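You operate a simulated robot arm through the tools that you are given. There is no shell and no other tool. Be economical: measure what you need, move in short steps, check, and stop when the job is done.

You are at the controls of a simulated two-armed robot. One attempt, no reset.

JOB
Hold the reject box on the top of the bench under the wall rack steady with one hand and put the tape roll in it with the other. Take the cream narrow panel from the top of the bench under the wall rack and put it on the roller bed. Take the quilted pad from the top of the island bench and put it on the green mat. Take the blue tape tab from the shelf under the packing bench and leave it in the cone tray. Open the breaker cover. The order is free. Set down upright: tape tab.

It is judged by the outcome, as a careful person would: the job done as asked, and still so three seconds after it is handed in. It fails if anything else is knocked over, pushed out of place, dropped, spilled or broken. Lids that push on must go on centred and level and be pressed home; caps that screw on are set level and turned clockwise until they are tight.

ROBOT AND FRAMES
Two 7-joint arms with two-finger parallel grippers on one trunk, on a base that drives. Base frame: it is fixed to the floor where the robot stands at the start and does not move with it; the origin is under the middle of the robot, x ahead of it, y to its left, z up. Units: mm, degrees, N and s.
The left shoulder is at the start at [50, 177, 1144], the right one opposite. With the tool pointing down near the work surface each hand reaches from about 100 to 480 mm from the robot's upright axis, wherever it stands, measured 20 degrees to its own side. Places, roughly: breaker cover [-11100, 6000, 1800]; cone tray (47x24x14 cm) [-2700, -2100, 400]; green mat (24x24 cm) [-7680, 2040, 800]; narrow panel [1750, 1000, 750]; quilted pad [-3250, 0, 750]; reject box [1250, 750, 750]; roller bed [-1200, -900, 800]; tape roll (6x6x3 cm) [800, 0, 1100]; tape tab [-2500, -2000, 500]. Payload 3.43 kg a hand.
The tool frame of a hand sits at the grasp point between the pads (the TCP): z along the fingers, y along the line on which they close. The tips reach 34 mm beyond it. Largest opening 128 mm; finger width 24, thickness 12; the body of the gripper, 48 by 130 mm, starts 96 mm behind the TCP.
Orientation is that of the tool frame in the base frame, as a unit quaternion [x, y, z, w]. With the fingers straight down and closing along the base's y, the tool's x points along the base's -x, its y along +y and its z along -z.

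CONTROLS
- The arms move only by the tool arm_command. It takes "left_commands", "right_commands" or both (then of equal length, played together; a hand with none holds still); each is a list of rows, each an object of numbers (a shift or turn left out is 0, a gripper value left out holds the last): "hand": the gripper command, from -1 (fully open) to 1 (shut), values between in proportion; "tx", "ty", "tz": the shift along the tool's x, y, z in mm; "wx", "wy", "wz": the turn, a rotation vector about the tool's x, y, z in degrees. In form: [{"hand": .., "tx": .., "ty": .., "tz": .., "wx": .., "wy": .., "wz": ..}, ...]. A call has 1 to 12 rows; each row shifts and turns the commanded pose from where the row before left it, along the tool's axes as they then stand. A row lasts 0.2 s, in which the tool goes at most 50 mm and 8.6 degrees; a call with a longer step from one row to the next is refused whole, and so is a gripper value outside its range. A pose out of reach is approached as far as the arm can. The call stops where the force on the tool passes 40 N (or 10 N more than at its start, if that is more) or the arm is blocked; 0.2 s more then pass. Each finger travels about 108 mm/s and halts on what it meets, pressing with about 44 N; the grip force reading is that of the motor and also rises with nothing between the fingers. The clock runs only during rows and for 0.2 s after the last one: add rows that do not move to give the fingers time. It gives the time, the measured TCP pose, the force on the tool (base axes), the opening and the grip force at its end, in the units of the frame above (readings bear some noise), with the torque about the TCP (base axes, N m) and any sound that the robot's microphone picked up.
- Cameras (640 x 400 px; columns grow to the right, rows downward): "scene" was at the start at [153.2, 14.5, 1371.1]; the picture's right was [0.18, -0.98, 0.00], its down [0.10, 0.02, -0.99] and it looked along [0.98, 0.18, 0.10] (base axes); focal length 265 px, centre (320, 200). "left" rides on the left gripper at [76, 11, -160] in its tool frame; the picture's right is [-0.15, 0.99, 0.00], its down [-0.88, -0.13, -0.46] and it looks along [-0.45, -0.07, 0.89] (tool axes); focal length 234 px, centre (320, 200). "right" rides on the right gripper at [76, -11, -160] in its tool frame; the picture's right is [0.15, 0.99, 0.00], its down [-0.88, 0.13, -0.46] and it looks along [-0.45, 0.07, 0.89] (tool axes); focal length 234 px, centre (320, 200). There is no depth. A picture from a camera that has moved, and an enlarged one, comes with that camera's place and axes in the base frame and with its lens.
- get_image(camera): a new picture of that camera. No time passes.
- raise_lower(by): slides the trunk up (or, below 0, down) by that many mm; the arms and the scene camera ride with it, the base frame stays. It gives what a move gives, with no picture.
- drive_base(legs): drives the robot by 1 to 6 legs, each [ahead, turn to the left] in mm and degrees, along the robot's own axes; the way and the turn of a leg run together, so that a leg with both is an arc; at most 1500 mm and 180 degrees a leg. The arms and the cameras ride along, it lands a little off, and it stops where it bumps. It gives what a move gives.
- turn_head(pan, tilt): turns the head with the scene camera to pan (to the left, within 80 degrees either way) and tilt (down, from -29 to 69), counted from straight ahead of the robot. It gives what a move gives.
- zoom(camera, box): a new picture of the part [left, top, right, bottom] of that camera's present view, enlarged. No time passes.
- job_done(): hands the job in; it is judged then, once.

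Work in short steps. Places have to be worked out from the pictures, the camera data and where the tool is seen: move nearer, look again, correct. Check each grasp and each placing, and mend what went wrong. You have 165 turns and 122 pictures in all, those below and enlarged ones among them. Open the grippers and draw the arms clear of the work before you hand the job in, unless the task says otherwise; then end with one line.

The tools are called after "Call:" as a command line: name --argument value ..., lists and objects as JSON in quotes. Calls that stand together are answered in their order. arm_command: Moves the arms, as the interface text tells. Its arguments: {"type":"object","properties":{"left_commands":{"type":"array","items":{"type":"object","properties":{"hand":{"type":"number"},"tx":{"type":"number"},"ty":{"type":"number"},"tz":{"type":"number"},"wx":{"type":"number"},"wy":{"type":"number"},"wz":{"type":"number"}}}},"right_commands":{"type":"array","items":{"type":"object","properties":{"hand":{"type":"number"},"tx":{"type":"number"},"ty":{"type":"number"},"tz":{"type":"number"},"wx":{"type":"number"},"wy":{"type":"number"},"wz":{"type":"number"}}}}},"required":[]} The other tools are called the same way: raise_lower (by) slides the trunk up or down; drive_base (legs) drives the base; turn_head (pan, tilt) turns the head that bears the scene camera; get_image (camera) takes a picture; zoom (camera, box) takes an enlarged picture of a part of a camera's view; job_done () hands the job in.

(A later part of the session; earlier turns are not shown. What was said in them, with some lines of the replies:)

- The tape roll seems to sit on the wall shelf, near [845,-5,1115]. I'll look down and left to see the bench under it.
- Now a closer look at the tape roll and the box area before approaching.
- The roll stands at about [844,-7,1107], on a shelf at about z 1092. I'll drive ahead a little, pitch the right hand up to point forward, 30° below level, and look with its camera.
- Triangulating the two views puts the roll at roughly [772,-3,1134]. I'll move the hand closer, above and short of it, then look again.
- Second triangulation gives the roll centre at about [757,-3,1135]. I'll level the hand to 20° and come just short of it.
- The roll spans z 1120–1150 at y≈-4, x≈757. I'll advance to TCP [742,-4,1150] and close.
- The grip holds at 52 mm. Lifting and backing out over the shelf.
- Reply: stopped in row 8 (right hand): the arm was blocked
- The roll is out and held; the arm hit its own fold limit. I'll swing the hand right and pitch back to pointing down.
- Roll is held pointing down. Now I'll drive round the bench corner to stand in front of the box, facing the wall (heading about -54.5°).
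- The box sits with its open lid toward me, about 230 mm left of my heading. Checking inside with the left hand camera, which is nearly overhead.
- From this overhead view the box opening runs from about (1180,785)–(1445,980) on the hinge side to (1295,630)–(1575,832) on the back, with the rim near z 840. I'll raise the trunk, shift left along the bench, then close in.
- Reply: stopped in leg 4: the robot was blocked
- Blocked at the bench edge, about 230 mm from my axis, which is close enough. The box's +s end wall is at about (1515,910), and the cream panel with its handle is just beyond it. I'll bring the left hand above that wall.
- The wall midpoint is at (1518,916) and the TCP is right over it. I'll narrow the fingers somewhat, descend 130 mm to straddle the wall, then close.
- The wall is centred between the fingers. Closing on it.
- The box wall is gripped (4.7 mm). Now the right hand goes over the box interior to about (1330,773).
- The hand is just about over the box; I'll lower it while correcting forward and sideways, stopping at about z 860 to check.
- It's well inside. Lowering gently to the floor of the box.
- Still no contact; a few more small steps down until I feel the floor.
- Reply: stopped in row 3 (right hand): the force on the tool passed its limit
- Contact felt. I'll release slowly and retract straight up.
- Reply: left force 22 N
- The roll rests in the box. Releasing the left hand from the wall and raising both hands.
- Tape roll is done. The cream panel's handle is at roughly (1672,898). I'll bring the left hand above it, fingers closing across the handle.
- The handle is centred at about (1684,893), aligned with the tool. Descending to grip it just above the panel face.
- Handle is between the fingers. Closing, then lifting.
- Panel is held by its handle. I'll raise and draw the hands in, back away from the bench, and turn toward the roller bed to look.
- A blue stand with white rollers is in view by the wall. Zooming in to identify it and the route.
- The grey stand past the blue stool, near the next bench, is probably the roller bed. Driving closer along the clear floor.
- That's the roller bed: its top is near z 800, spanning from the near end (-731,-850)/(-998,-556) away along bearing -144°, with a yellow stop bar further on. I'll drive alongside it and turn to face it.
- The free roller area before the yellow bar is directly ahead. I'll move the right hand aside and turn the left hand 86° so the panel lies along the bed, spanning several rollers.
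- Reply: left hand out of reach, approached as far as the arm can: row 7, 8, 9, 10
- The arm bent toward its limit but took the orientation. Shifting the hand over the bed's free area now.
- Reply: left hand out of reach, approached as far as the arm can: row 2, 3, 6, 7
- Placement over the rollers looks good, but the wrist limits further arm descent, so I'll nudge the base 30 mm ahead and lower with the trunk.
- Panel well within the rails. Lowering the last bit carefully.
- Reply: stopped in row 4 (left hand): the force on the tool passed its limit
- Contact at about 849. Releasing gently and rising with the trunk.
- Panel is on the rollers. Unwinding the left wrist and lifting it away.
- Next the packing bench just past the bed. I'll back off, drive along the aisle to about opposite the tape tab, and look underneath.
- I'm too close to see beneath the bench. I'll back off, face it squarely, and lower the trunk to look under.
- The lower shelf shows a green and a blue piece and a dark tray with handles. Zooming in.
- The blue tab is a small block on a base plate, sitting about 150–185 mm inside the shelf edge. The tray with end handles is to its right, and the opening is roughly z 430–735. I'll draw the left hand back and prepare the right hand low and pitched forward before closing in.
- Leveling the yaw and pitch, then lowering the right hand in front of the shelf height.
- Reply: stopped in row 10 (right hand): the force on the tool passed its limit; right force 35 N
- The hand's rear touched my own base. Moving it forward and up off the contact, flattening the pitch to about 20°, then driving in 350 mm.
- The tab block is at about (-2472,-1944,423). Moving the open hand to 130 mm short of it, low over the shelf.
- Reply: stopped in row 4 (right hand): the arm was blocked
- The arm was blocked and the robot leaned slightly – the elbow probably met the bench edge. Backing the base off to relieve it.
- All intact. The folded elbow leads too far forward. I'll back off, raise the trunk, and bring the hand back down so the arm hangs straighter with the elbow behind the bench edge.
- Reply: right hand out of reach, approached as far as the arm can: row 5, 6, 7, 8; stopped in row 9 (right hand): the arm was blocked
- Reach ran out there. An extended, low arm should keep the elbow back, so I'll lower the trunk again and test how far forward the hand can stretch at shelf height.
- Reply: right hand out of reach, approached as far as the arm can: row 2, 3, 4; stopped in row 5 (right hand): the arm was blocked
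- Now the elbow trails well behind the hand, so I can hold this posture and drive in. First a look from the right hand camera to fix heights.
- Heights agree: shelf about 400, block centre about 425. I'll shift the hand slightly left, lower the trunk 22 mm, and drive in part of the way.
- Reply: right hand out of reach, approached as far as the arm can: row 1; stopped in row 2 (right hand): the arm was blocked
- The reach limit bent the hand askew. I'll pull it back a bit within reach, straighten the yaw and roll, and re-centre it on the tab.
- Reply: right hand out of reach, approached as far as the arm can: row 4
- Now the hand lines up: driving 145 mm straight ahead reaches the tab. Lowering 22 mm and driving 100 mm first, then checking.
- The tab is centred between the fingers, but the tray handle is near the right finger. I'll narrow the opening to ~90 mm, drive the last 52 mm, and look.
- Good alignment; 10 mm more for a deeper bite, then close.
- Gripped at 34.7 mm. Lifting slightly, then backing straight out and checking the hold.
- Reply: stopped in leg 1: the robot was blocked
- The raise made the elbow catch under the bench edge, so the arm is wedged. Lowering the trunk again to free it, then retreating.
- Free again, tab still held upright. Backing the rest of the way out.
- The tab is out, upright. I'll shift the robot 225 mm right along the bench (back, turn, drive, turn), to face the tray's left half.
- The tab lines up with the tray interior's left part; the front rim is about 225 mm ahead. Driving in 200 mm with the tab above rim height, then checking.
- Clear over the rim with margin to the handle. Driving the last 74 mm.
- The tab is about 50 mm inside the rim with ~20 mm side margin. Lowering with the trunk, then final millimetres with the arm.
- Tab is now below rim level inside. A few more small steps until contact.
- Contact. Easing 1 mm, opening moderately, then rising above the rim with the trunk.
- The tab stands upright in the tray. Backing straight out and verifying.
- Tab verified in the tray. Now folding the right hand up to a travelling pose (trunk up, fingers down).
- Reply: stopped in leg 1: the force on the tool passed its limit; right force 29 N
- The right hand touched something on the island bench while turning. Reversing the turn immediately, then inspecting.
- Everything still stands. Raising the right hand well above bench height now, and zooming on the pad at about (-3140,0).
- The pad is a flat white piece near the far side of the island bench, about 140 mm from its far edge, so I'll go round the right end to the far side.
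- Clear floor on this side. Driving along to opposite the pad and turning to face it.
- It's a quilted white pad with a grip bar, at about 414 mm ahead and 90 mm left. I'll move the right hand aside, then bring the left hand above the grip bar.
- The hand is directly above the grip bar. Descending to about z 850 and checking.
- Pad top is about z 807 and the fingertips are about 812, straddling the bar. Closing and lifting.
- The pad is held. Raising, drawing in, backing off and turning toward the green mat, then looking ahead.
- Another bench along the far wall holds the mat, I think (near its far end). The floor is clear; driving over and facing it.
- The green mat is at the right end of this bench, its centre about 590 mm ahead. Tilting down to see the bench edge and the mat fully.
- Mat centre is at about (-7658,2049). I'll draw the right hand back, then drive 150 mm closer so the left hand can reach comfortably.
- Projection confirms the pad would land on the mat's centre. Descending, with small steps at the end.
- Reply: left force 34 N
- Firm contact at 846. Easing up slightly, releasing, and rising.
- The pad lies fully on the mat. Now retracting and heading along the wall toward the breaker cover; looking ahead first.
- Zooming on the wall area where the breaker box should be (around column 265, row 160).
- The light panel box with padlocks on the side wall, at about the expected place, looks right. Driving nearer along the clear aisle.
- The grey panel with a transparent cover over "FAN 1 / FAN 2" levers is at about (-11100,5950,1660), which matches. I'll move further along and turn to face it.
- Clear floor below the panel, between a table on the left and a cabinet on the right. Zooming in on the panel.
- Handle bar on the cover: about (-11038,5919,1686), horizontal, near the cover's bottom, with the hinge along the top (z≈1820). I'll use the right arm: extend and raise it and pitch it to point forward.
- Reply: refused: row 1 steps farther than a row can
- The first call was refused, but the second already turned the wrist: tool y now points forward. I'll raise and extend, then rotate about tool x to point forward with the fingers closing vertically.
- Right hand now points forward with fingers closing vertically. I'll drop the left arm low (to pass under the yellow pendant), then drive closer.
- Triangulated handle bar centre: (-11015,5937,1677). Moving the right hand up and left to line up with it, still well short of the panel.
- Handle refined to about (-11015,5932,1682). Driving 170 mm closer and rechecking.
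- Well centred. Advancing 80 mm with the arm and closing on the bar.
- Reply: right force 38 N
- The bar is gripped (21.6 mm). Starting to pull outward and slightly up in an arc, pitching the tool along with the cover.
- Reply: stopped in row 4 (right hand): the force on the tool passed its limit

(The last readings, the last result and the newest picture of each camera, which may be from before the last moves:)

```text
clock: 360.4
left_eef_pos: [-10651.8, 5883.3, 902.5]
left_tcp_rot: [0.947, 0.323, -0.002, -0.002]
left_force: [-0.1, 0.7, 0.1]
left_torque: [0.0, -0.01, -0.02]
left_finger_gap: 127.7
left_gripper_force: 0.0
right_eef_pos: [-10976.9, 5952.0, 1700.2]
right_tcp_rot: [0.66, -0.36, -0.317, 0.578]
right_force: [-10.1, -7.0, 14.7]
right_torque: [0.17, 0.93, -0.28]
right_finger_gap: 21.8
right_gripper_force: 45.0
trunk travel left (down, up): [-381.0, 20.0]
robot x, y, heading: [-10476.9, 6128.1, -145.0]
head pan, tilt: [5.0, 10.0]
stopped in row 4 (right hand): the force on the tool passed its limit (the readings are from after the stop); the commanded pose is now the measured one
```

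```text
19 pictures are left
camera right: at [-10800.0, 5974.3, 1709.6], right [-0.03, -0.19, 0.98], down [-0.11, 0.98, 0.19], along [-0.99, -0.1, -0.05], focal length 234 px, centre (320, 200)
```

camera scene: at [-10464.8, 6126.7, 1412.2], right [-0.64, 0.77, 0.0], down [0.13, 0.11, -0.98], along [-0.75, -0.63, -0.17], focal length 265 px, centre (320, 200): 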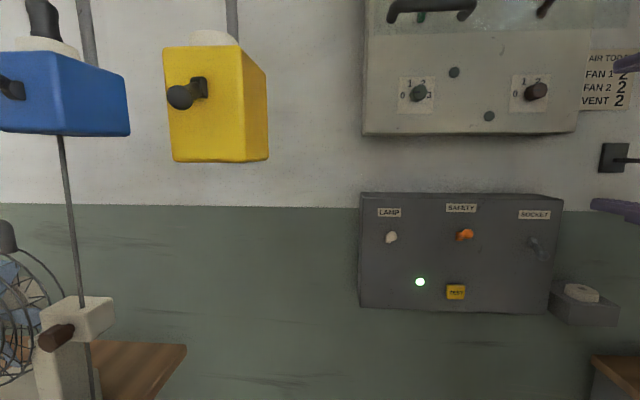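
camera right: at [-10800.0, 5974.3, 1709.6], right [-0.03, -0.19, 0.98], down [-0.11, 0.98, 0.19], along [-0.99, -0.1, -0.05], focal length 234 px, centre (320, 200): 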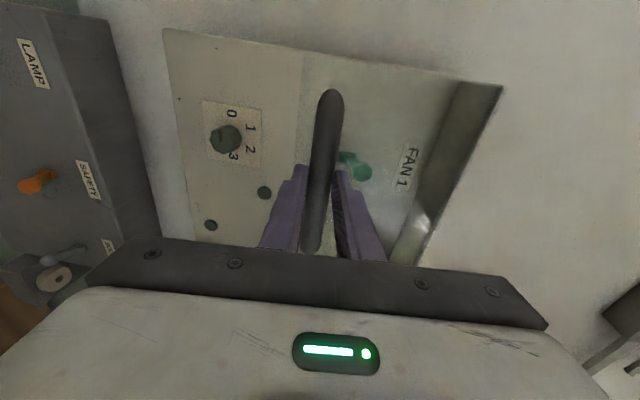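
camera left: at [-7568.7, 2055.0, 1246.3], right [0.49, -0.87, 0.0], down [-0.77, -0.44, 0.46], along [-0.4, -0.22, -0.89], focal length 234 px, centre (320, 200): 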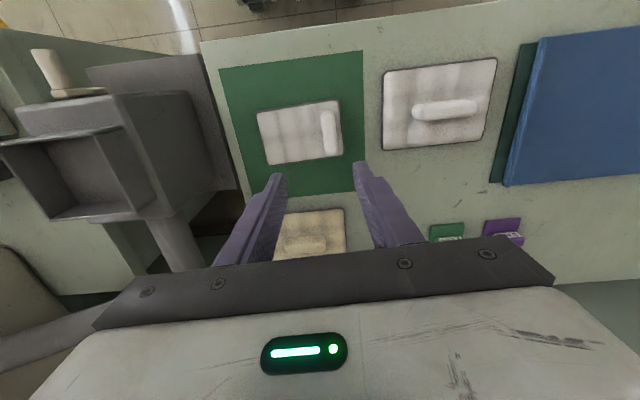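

The cover is swinging open; the measured path suggests a deeper hinge (bar about 90 mm out and 150 mm below it). Continuing along that arc.

Call:
arm_command --right_commands '[{"wx": 1.5, "tz": -9.3, "ty": 5.8}, {"wx": 1.5, "tz": -9.3, "ty": 5.8}, {"wx": 1.5, "tz": -9.3, "ty": 5.8}, {"wx": 1.5, "tz": -9.3, "ty": 5.8}, {"wx": 1.4, "tz": -9.4, "ty": 8.3}, {"wx": 1.4, "tz": -9.4, "ty": 8.3}, {"wx": 1.4, "tz": -9.4, "ty": 8.3}, {"wx": 1.4, "tz": -9.4, "ty": 8.3}, {"wx": 1.4, "tz": -9.4, "ty": 8.3}, {}]'

Call:
get_image --camera "right"

```text
clock: 361.2
left_eef_pos: [-10651.9, 5882.6, 902.0]
left_tcp_rot: [0.947, 0.322, -0.001, -0.003]
left_force: [0.2, -0.8, 0.6]
left_torque: [-0.02, -0.02, 0.02]
left_finger_gap: 128.2
left_gripper_force: 0.0
right_eef_pos: [-10958.7, 5963.3, 1722.5]
right_tcp_rot: [0.68, -0.37, -0.304, 0.555]
right_force: [-13.8, -10.6, 12.3]
right_torque: [0.43, 1.04, -0.1]
right_finger_gap: 21.5
right_gripper_force: 44.8
right hand out of reach, approached as far as the arm can: row 4
trunk travel left (down, up): [-381.0, 20.0]
robot x, y, heading: [-10476.6, 6130.8, -144.8]
head pan, tilt: [5.0, 10.0]
stopped in row 4 (right hand): the force on the tool passed its limit (the readings are from after the stop); the commanded pose is now the measured one
```

```text
18 pictures are left
camera right: at [-10785.1, 5985.3, 1742.8], right [-0.08, -0.23, 0.97], down [-0.12, 0.97, 0.22], along [-0.99, -0.1, -0.11], focal length 234 px, centre (320, 200)
```

right: 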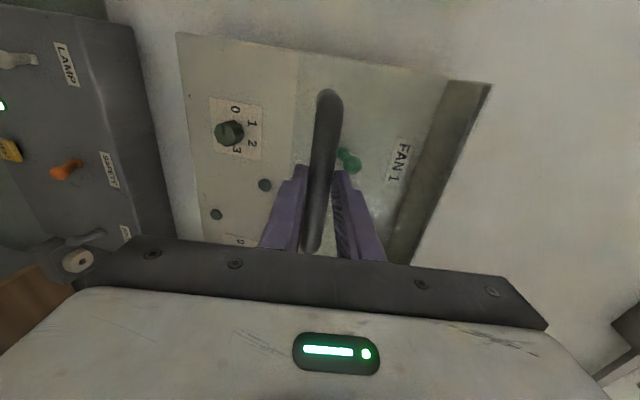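

The cover is at roughly 18°, but pitching the hand down runs out of reach. I'll continue the arc with the tool rotating back level so the bar turns in the grip.

Call:
arm_command --right_commands '[{"wx": -3.6, "tz": -6.9, "ty": 6.2}, {"wx": -3.6, "tz": -6.9, "ty": 6.2}, {"wx": -3.6, "tz": -6.9, "ty": 6.2}, {"wx": -3.6, "tz": -6.9, "ty": 6.2}, {"wx": -3.6, "tz": -6.9, "ty": 6.2}, {"wx": -1, "tz": -2.2, "ty": 8.4}, {"wx": -1, "tz": -2.2, "ty": 8.4}, {"wx": -1, "tz": -2.2, "ty": 8.4}, {"wx": -1, "tz": -2.2, "ty": 8.4}, {"wx": -1, "tz": -2.2, "ty": 8.4}, {}]'

```text
clock: 363.6
left_eef_pos: [-10650.9, 5884.7, 903.7]
left_tcp_rot: [0.946, 0.323, -0.002, -0.002]
left_force: [-1.0, 0.1, 0.4]
left_torque: [0.01, 0.01, 0.01]
left_finger_gap: 128.1
left_gripper_force: 0.1
right_eef_pos: [-10914.2, 5993.7, 1797.2]
right_tcp_rot: [0.556, -0.303, -0.371, 0.679]
right_force: [-0.5, 0.2, -0.5]
right_torque: [0.0, 0.01, 0.03]
right_finger_gap: 0.0
right_gripper_force: 33.0
trunk travel left (down, up): [-381.0, 20.0]
robot x, y, heading: [-10472.9, 6129.9, -144.8]
head pan, tilt: [5.0, 10.0]
```

The fingers slipped off the bar. Checking where the cover is now.

Call:
get_image --camera "right"

Call:
turn_head --pan -8 --tilt -25

Call:
get_image --camera "scene"

```text
17 pictures are left
camera right: at [-10743.3, 6012.9, 1753.5], right [0.24, -0.02, 0.97], down [-0.08, 1.0, 0.04], along [-0.97, -0.09, 0.24], focal length 234 px, centre (320, 200)
```

right: 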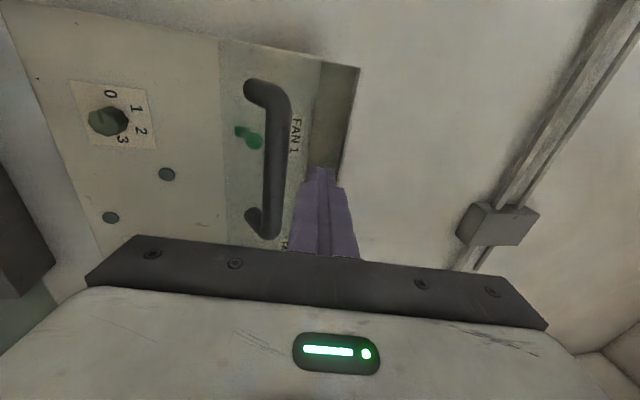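

```text
clock: 364.6
left_eef_pos: [-10651.1, 5884.5, 902.1]
left_tcp_rot: [0.946, 0.323, -0.002, -0.002]
left_force: [0.4, 0.5, -0.1]
left_torque: [-0.01, -0.04, 0.02]
left_finger_gap: 128.0
left_gripper_force: 0.0
right_eef_pos: [-10915.8, 5993.7, 1795.4]
right_tcp_rot: [0.556, -0.304, -0.371, 0.679]
right_force: [-0.3, 0.2, -0.2]
right_torque: [-0.03, 0.0, 0.02]
right_finger_gap: 0.0
right_gripper_force: 32.9
trunk travel left (down, up): [-381.0, 20.0]
robot x, y, heading: [-10474.5, 6131.2, -144.6]
head pan, tilt: [-8.0, -25.0]
```

```text
16 pictures are left
camera scene: at [-10596.2, 6056.4, 1463.9], right [-0.46, 0.89, 0.0], down [-0.38, -0.19, -0.91], along [-0.81, -0.41, 0.42], focal length 265 px, centre (320, 200)
```

scene: 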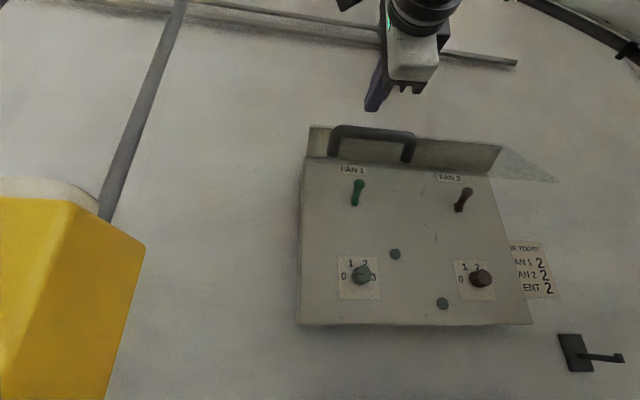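

The cover has swung to about 35° and stays there by friction. I'll back the closed fingers out and down below the cover's lip, pitch them upward, and then push it up from beneath.

Call:
arm_command --right_commands '[{"tz": -38}, {"tz": -24.5, "ty": -25}, {"tz": -24.5, "ty": -30}, {"tz": -24.5, "ty": -35}, {"tz": -10, "ty": -38}, {"wx": -8}, {"wx": -8}, {"wx": -8}, {}]'

Call:
raise_lower --by 18

Call:
get_image --camera "scene"

```text
clock: 366.6
left_eef_pos: [-10650.6, 5884.6, 903.5]
left_tcp_rot: [0.946, 0.323, -0.002, -0.002]
left_force: [0.1, -0.1, -0.4]
left_torque: [0.04, -0.02, -0.04]
left_finger_gap: 128.1
left_gripper_force: 0.0
right_eef_pos: [-10834.9, 6044.3, 1647.1]
right_tcp_rot: [0.402, -0.22, -0.425, 0.781]
right_force: [-0.7, 0.4, 0.1]
right_torque: [-0.01, 0.02, -0.03]
right_finger_gap: 0.0
right_gripper_force: 32.9
trunk travel left (down, up): [-381.0, 20.0]
robot x, y, heading: [-10471.7, 6127.7, -144.9]
head pan, tilt: [-8.0, -25.0]
```

```text
clock: 367.3
left_eef_pos: [-10650.2, 5883.9, 921.0]
left_tcp_rot: [0.946, 0.323, -0.002, -0.002]
left_force: [-0.3, -0.5, 0.0]
left_torque: [-0.03, -0.02, 0.0]
left_finger_gap: 127.9
left_gripper_force: 0.0
right_eef_pos: [-10835.7, 6045.4, 1665.2]
right_tcp_rot: [0.402, -0.22, -0.426, 0.78]
right_force: [-0.1, -0.5, -0.3]
right_torque: [-0.03, 0.02, -0.02]
right_finger_gap: 0.0
right_gripper_force: 33.2
trunk travel left (down, up): [-399.0, 2.0]
robot x, y, heading: [-10472.2, 6127.2, -144.7]
head pan, tilt: [-8.0, -25.0]
```

```text
15 pictures are left
camera scene: at [-10596.4, 6056.3, 1481.9], right [-0.46, 0.89, 0.0], down [-0.38, -0.19, -0.91], along [-0.81, -0.41, 0.42], focal length 265 px, centre (320, 200)
```

scene: 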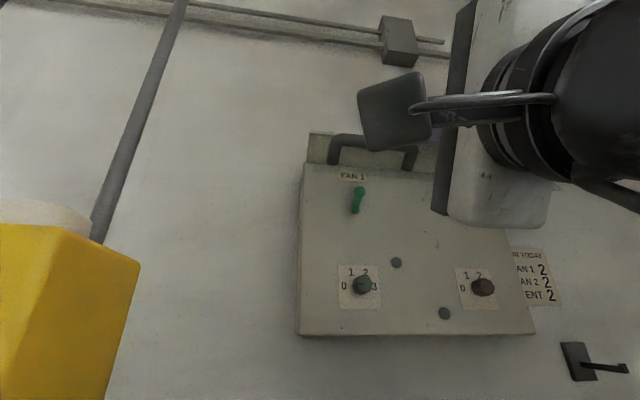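

Driving 60 mm closer and sliding the upward-pitched fingers in beneath the lip.

Call:
drive_base --legs '[[60, 0]]'

Call:
arm_command --right_commands '[{"ty": -12, "tz": -6}, {"tz": 24.8, "ty": -19}, {"tz": 24.8, "ty": -19}, {"tz": 24.8, "ty": -19}, {}]'

Call:
get_image --camera "right"

```text
clock: 368.2
left_eef_pos: [-10698.8, 5849.8, 921.0]
left_tcp_rot: [0.946, 0.325, -0.002, -0.002]
left_force: [0.0, -0.1, -0.4]
left_torque: [-0.01, -0.03, 0.0]
left_finger_gap: 127.9
left_gripper_force: 0.1
right_eef_pos: [-10883.9, 6009.2, 1664.7]
right_tcp_rot: [0.403, -0.22, -0.426, 0.78]
right_force: [0.4, -0.2, 0.0]
right_torque: [-0.02, 0.0, -0.01]
right_finger_gap: 0.0
right_gripper_force: 33.2
trunk travel left (down, up): [-399.0, 2.0]
robot x, y, heading: [-10522.9, 6096.6, -144.6]
head pan, tilt: [-8.0, -25.0]
```

```text
clock: 369.4
left_eef_pos: [-10700.0, 5848.7, 919.5]
left_tcp_rot: [0.946, 0.324, -0.003, -0.002]
left_force: [-0.5, 0.1, -1.0]
left_torque: [-0.02, 0.0, 0.02]
left_finger_gap: 128.0
left_gripper_force: 0.1
right_eef_pos: [-10967.3, 5957.3, 1647.4]
right_tcp_rot: [0.403, -0.22, -0.425, 0.78]
right_force: [-0.5, -0.7, -0.2]
right_torque: [0.03, 0.0, 0.0]
right_finger_gap: 0.2
right_gripper_force: 33.4
trunk travel left (down, up): [-399.0, 2.0]
robot x, y, heading: [-10527.9, 6095.2, -144.6]
head pan, tilt: [-8.0, -25.0]
```

```text
14 pictures are left
camera right: at [-10820.8, 5960.2, 1546.6], right [0.56, 0.19, 0.81], down [-0.1, 0.98, -0.16], along [-0.82, 0.01, 0.57], focal length 234 px, centre (320, 200)
```

right: 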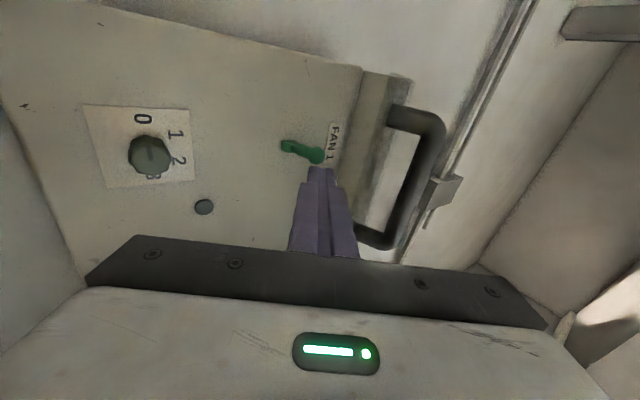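

The fingertips are under the transparent cover. Raising straight up to push it further open.

Call:
arm_command --right_commands '[{"ty": 20.4, "tz": 14.5}, {"ty": 20.4, "tz": 14.5}, {"ty": 20.4, "tz": 14.5}, {"ty": 20.4, "tz": 14.5}, {"ty": 20.4, "tz": 14.5}, {"ty": 20.4, "tz": 14.5}, {"ty": 20.4, "tz": 14.5}, {"ty": 20.4, "tz": 14.5}, {"ty": 20.4, "tz": 14.5}, {}]'

Call:
get_image --camera "scene"

```text
clock: 370.1
left_eef_pos: [-10701.0, 5849.6, 921.0]
left_tcp_rot: [0.946, 0.323, -0.003, -0.001]
left_force: [0.4, -0.9, -0.6]
left_torque: [0.01, 0.0, 0.01]
left_finger_gap: 127.9
left_gripper_force: 0.1
right_eef_pos: [-10964.3, 5958.3, 1690.2]
right_tcp_rot: [0.404, -0.22, -0.426, 0.779]
right_force: [0.0, 0.0, -0.4]
right_torque: [-0.03, 0.04, -0.02]
right_finger_gap: 0.1
right_gripper_force: 33.6
trunk travel left (down, up): [-399.0, 2.0]
robot x, y, heading: [-10521.8, 6094.4, -144.8]
head pan, tilt: [-8.0, -25.0]
stopped in row 3 (right hand): the force on the tool passed its limit (the readings are from after the stop); the commanded pose is now the measured one
```

```text
13 pictures are left
camera scene: at [-10645.0, 6021.5, 1482.0], right [-0.46, 0.89, 0.0], down [-0.38, -0.19, -0.91], along [-0.81, -0.41, 0.42], focal length 265 px, centre (320, 200)
```

scene: 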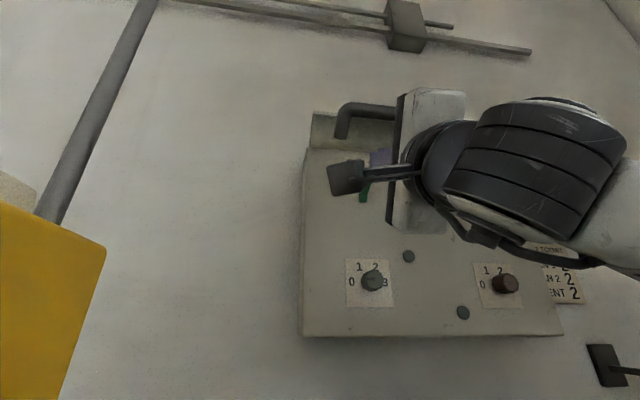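

It met the cover's underside and stopped on the impact. Pushing on more slowly.

Call:
arm_command --right_commands '[{"ty": 6.5, "tz": 4.6}, {"ty": 6.5, "tz": 4.6}, {"ty": 6.5, "tz": 4.6}, {"ty": 6.5, "tz": 4.6}, {"ty": 6.5, "tz": 4.6}, {"ty": 6.5, "tz": 4.6}, {"ty": 6.5, "tz": 4.6}, {"ty": 6.5, "tz": 4.6}, {"ty": 6.5, "tz": 4.6}, {"ty": 6.5, "tz": 4.6}, {"ty": 6.5, "tz": 4.6}, {"ty": 6.5, "tz": 4.6}]'

Call:
arm_command --right_commands '[{"ty": 6.5, "tz": 4.6}, {"ty": 6.5, "tz": 4.6}, {"ty": 6.5, "tz": 4.6}, {"ty": 6.5, "tz": 4.6}, {"ty": 6.5, "tz": 4.6}, {"ty": 6.5, "tz": 4.6}, {"ty": 6.5, "tz": 4.6}, {"ty": 6.5, "tz": 4.6}, {"ty": 6.5, "tz": 4.6}, {"ty": 6.5, "tz": 4.6}, {"ty": 6.5, "tz": 4.6}, {"ty": 6.5, "tz": 4.6}]'

Call:
get_image --camera "right"

```text
clock: 372.6
left_eef_pos: [-10700.4, 5849.7, 921.8]
left_tcp_rot: [0.946, 0.323, -0.002, -0.001]
left_force: [-0.2, 1.0, -0.1]
left_torque: [0.01, -0.01, 0.0]
left_finger_gap: 128.0
left_gripper_force: 0.1
right_eef_pos: [-10963.6, 5957.2, 1787.1]
right_tcp_rot: [0.404, -0.219, -0.425, 0.78]
right_force: [0.1, 0.3, -3.5]
right_torque: [-0.07, 0.02, 0.01]
right_finger_gap: 0.1
right_gripper_force: 33.2
trunk travel left (down, up): [-399.0, 2.0]
robot x, y, heading: [-10522.7, 6095.3, -144.9]
head pan, tilt: [-8.0, -25.0]
```

```text
clock: 373.4
left_eef_pos: [-10699.2, 5851.6, 921.9]
left_tcp_rot: [0.946, 0.323, -0.003, -0.001]
left_force: [0.5, 0.2, -0.3]
left_torque: [-0.01, 0.01, 0.04]
left_finger_gap: 127.9
left_gripper_force: 0.0
right_eef_pos: [-10962.7, 5958.2, 1803.0]
right_tcp_rot: [0.41, -0.22, -0.424, 0.777]
right_force: [7.0, 11.0, -20.2]
right_torque: [-0.06, 0.46, 0.22]
right_finger_gap: 0.0
right_gripper_force: 32.4
trunk travel left (down, up): [-399.0, 2.0]
robot x, y, heading: [-10523.7, 6096.7, -145.2]
head pan, tilt: [-8.0, -25.0]
stopped in row 3 (right hand): the force on the tool passed its limit (the readings are from after the stop); the commanded pose is now the measured one
```

```text
12 pictures are left
camera right: at [-10816.0, 5962.2, 1702.5], right [0.55, 0.18, 0.81], down [-0.1, 0.98, -0.15], along [-0.83, 0.0, 0.56], focal length 234 px, centre (320, 200)
```

right: 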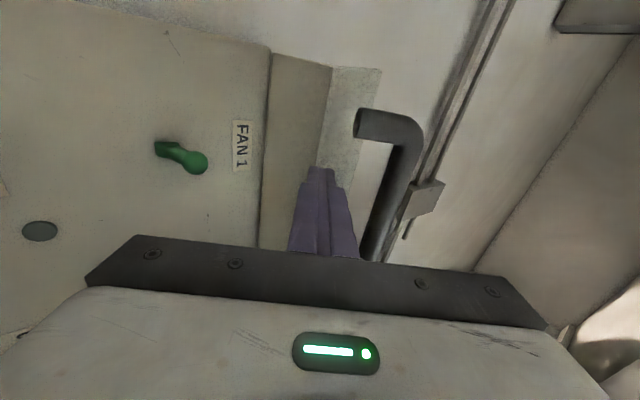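

The fingers seem to be stopped by the fixed metal hood now, with the cover above. Backing the hand down and away to see the cover's actual angle.

Call:
arm_command --right_commands '[{"ty": -8, "tz": -6}, {"ty": -28, "tz": -25}, {"ty": -28, "tz": -25}, {"tx": -20, "tz": -40}, {"tx": -20, "tz": -40}, {"tx": -30, "tz": -30}, {"tx": -40, "tz": -20}, {"tx": -40}, {"tx": -40}, {}]'

Call:
get_image --camera "scene"

```text
clock: 375.6
left_eef_pos: [-10699.7, 5850.7, 920.9]
left_tcp_rot: [0.946, 0.323, -0.002, -0.003]
left_force: [-0.7, 0.7, 0.9]
left_torque: [0.05, 0.0, -0.01]
left_finger_gap: 127.9
left_gripper_force: 0.1
right_eef_pos: [-10970.1, 6177.6, 1645.7]
right_tcp_rot: [0.411, -0.218, -0.424, 0.777]
right_force: [0.2, -0.4, 0.3]
right_torque: [-0.03, -0.02, -0.05]
right_finger_gap: 0.0
right_gripper_force: 32.7
trunk travel left (down, up): [-399.0, 2.0]
robot x, y, heading: [-10525.3, 6098.9, -144.5]
head pan, tilt: [-8.0, -25.0]
```

```text
11 pictures are left
camera scene: at [-10644.5, 6021.4, 1481.9], right [-0.46, 0.89, 0.0], down [-0.38, -0.19, -0.91], along [-0.81, -0.41, 0.42], focal length 265 px, centre (320, 200)
```

scene: 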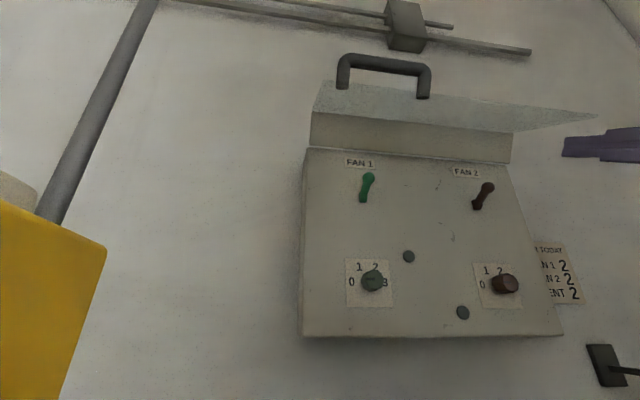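

The cover now rests at about 60°, hinged at the hood's front edge (z≈1830). I'll push it further from nearer its lip, where there's better leverage and no hood in the way.

Call:
arm_command --right_commands '[{"tz": 40.7, "ty": -29}, {"ty": 12.2, "tz": 8.7}, {"ty": 12.2, "tz": 8.7}, {"ty": 12.2, "tz": 8.7}, {"ty": 12.2, "tz": 8.7}, {"ty": 6.5, "tz": 4.6}, {"ty": 6.5, "tz": 4.6}, {"ty": 6.5, "tz": 4.6}, {"ty": 6.5, "tz": 4.6}, {"ty": 6.5, "tz": 4.6}, {"ty": 6.5, "tz": 4.6}, {"ty": 6.5, "tz": 4.6}]'

Call:
arm_command --right_commands '[{"ty": 6.5, "tz": 4.6}, {"ty": 6.5, "tz": 4.6}, {"ty": 6.5, "tz": 4.6}, {"ty": 6.5, "tz": 4.6}, {"ty": 6.5, "tz": 4.6}, {"ty": 6.5, "tz": 4.6}, {"ty": 6.5, "tz": 4.6}, {"ty": 6.5, "tz": 4.6}]'

Call:
get_image --camera "scene"

```text
clock: 378.2
left_eef_pos: [-10698.5, 5850.4, 921.9]
left_tcp_rot: [0.946, 0.323, -0.002, -0.002]
left_force: [-0.1, 0.5, -0.4]
left_torque: [-0.02, 0.0, 0.03]
left_finger_gap: 128.2
left_gripper_force: 0.0
right_eef_pos: [-11011.4, 6149.4, 1760.4]
right_tcp_rot: [0.41, -0.22, -0.424, 0.777]
right_force: [0.5, -0.2, -0.7]
right_torque: [0.04, -0.01, -0.01]
right_finger_gap: 0.0
right_gripper_force: 33.7
trunk travel left (down, up): [-399.0, 2.0]
robot x, y, heading: [-10521.5, 6097.6, -144.7]
head pan, tilt: [-8.0, -25.0]
```

```text
clock: 380.0
left_eef_pos: [-10700.0, 5850.1, 920.3]
left_tcp_rot: [0.946, 0.324, -0.002, -0.001]
left_force: [0.3, -0.2, 0.4]
left_torque: [0.03, 0.0, -0.01]
left_finger_gap: 127.8
left_gripper_force: 0.0
right_eef_pos: [-11011.6, 6147.2, 1825.2]
right_tcp_rot: [0.41, -0.219, -0.424, 0.777]
right_force: [-0.1, 1.2, 1.1]
right_torque: [-0.02, 0.01, 0.02]
right_finger_gap: 0.0
right_gripper_force: 33.0
trunk travel left (down, up): [-399.0, 2.0]
robot x, y, heading: [-10522.9, 6099.8, -144.5]
head pan, tilt: [-8.0, -25.0]
```

```text
10 pictures are left
camera scene: at [-10644.7, 6022.0, 1481.9], right [-0.46, 0.89, 0.0], down [-0.38, -0.19, -0.91], along [-0.81, -0.41, 0.42], focal length 265 px, centre (320, 200)
```

scene: 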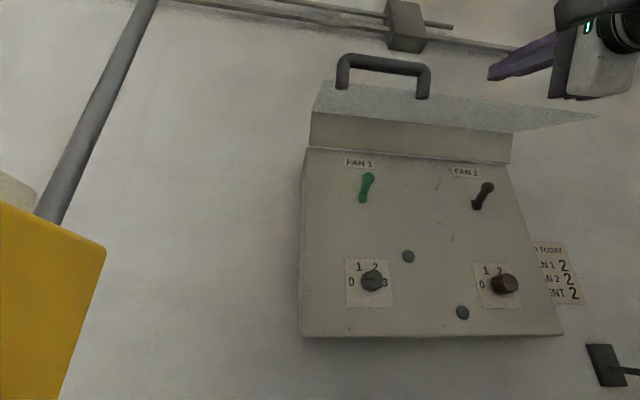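

The tip passed just in front of the lip. Going down, 50 mm further in beneath the cover, and up again slowly.

Call:
arm_command --right_commands '[{"ty": -29.8, "tz": -21.3}, {"ty": -29.8, "tz": -21.3}, {"ty": -29.8, "tz": -21.3}, {"tz": 40.7, "ty": -29}, {"ty": 10, "tz": 7}, {"ty": 10, "tz": 7}, {"ty": 6.5, "tz": 4.6}, {"ty": 6.5, "tz": 4.6}, {"ty": 6.5, "tz": 4.6}, {"ty": 6.5, "tz": 4.6}, {"ty": 6.5, "tz": 4.6}, {"ty": 6.5, "tz": 4.6}]'

Call:
arm_command --right_commands '[{"ty": 4.9, "tz": 3.5}, {"ty": 4.9, "tz": 3.5}, {"ty": 4.9, "tz": 3.5}, {"ty": 4.9, "tz": 3.5}, {"ty": 4.9, "tz": 3.5}, {"ty": 4.9, "tz": 3.5}, {"ty": 4.9, "tz": 3.5}, {"ty": 4.9, "tz": 3.5}, {"ty": 4.9, "tz": 3.5}, {"ty": 4.9, "tz": 3.5}, {"ty": 4.9, "tz": 3.5}, {"ty": 4.9, "tz": 3.5}]'

Call:
get_image --camera "scene"

```text
clock: 382.6
left_eef_pos: [-10699.2, 5849.8, 920.5]
left_tcp_rot: [0.946, 0.323, -0.003, -0.002]
left_force: [-0.5, 0.0, 0.1]
left_torque: [-0.01, 0.0, -0.04]
left_finger_gap: 127.8
left_gripper_force: 0.1
right_eef_pos: [-11052.4, 6120.3, 1786.7]
right_tcp_rot: [0.41, -0.22, -0.424, 0.777]
right_force: [-0.5, 0.1, 0.3]
right_torque: [-0.03, -0.03, 0.0]
right_finger_gap: 0.0
right_gripper_force: 33.0
trunk travel left (down, up): [-399.0, 2.0]
robot x, y, heading: [-10521.2, 6095.1, -144.6]
head pan, tilt: [-8.0, -25.0]
```

```text
clock: 383.3
left_eef_pos: [-10699.3, 5850.1, 921.3]
left_tcp_rot: [0.947, 0.323, -0.004, -0.002]
left_force: [-0.1, -0.3, -0.3]
left_torque: [-0.03, -0.03, 0.01]
left_finger_gap: 127.9
left_gripper_force: 0.1
right_eef_pos: [-11058.9, 6117.2, 1796.6]
right_tcp_rot: [0.418, -0.225, -0.42, 0.773]
right_force: [1.9, 1.4, -8.6]
right_torque: [0.01, -0.2, 0.0]
right_finger_gap: 0.0
right_gripper_force: 33.3
trunk travel left (down, up): [-399.0, 2.0]
robot x, y, heading: [-10522.0, 6096.7, -144.9]
head pan, tilt: [-8.0, -25.0]
stopped in row 3 (right hand): the force on the tool passed its limit (the readings are from after the stop); the commanded pose is now the measured one
```

```text
9 pictures are left
camera scene: at [-10645.1, 6022.7, 1482.1], right [-0.46, 0.89, 0.0], down [-0.38, -0.19, -0.91], along [-0.81, -0.41, 0.42], focal length 265 px, centre (320, 200)
```

scene: 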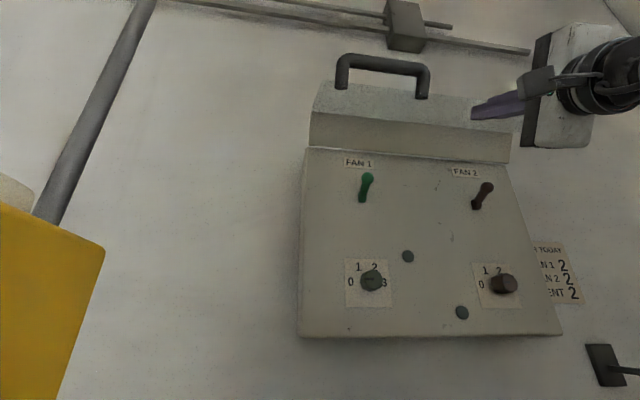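

Pressing against the cover produced force without further motion: it's at its upper stop, roughly 80–90° open about the top hinge, and stays there. Withdrawing the hand down and out, backing away and opening the gripper.

Call:
arm_command --right_commands '[{"ty": -16, "tz": -12}, {"ty": -30, "tz": -22}, {"ty": -30, "tz": -25}, {"tz": -40, "ty": 10}, {"tz": -40, "ty": 10}, {"hand": -1}, {}]'

Call:
drive_base --legs '[[-450, 0]]'

Call:
turn_head --pan 0 --tilt -8

Call:
get_image --camera "scene"

```text
clock: 384.9
left_eef_pos: [-10699.7, 5850.6, 921.4]
left_tcp_rot: [0.946, 0.323, -0.003, -0.002]
left_force: [-0.1, 0.5, -0.1]
left_torque: [-0.01, 0.0, 0.01]
left_finger_gap: 128.0
left_gripper_force: 0.1
right_eef_pos: [-10986.4, 6165.8, 1673.0]
right_tcp_rot: [0.416, -0.223, -0.422, 0.774]
right_force: [0.1, -0.1, 0.2]
right_torque: [0.01, -0.01, -0.02]
right_finger_gap: 124.1
right_gripper_force: 0.0
trunk travel left (down, up): [-399.0, 2.0]
robot x, y, heading: [-10518.6, 6095.3, -144.9]
head pan, tilt: [-8.0, -25.0]
```

```text
clock: 387.7
left_eef_pos: [-10327.4, 6113.4, 920.8]
left_tcp_rot: [0.947, 0.323, -0.002, -0.001]
left_force: [0.0, -0.1, -0.1]
left_torque: [-0.01, 0.06, 0.0]
left_finger_gap: 128.0
left_gripper_force: 0.0
right_eef_pos: [-10615.2, 6428.1, 1673.3]
right_tcp_rot: [0.417, -0.224, -0.422, 0.774]
right_force: [-0.2, 0.2, 0.5]
right_torque: [0.05, -0.01, -0.02]
right_finger_gap: 128.0
right_gripper_force: 0.1
trunk travel left (down, up): [-399.0, 2.0]
robot x, y, heading: [-10147.3, 6357.9, -145.0]
head pan, tilt: [-8.0, -25.0]
```

```text
clock: 388.5
left_eef_pos: [-10327.4, 6112.1, 921.6]
left_tcp_rot: [0.946, 0.324, -0.003, -0.002]
left_force: [0.0, -0.6, 0.1]
left_torque: [0.02, 0.02, 0.04]
left_finger_gap: 127.9
left_gripper_force: 0.1
right_eef_pos: [-10616.0, 6428.5, 1672.1]
right_tcp_rot: [0.417, -0.223, -0.422, 0.774]
right_force: [1.0, -0.1, 0.5]
right_torque: [-0.01, 0.01, 0.0]
right_finger_gap: 128.1
right_gripper_force: 0.1
trunk travel left (down, up): [-399.0, 2.0]
robot x, y, heading: [-10148.6, 6358.1, -144.7]
head pan, tilt: [0.0, -8.0]
```

```text
8 pictures are left
camera scene: at [-10279.9, 6267.1, 1458.6], right [-0.58, 0.82, 0.0], down [-0.11, -0.08, -0.99], along [-0.81, -0.57, 0.14], focal length 265 px, centre (320, 200)
```

scene: 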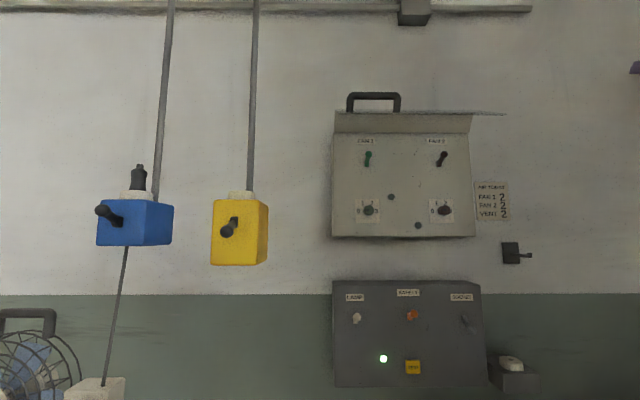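

The cover is up: its flange stands vertical above the box, the glass sticks straight out, and both fan levers are exposed. The grippers are open and the arms are clear, so I'm handing the job in.

Call:
job_done

```text
The job is handed in.
```

All five tasks are done and handed in: tape roll in the reject box (held by one hand), cream panel on the roller bed, quilted pad on the green mat, blue tape tab upright in the cone tray, breaker cover open. Two bumps on the way: the right hand touched the island bench or something on it, and the arm pressed against the packing bench twice; nothing looked moved in the pictures afterwards, but I did not go back to check.
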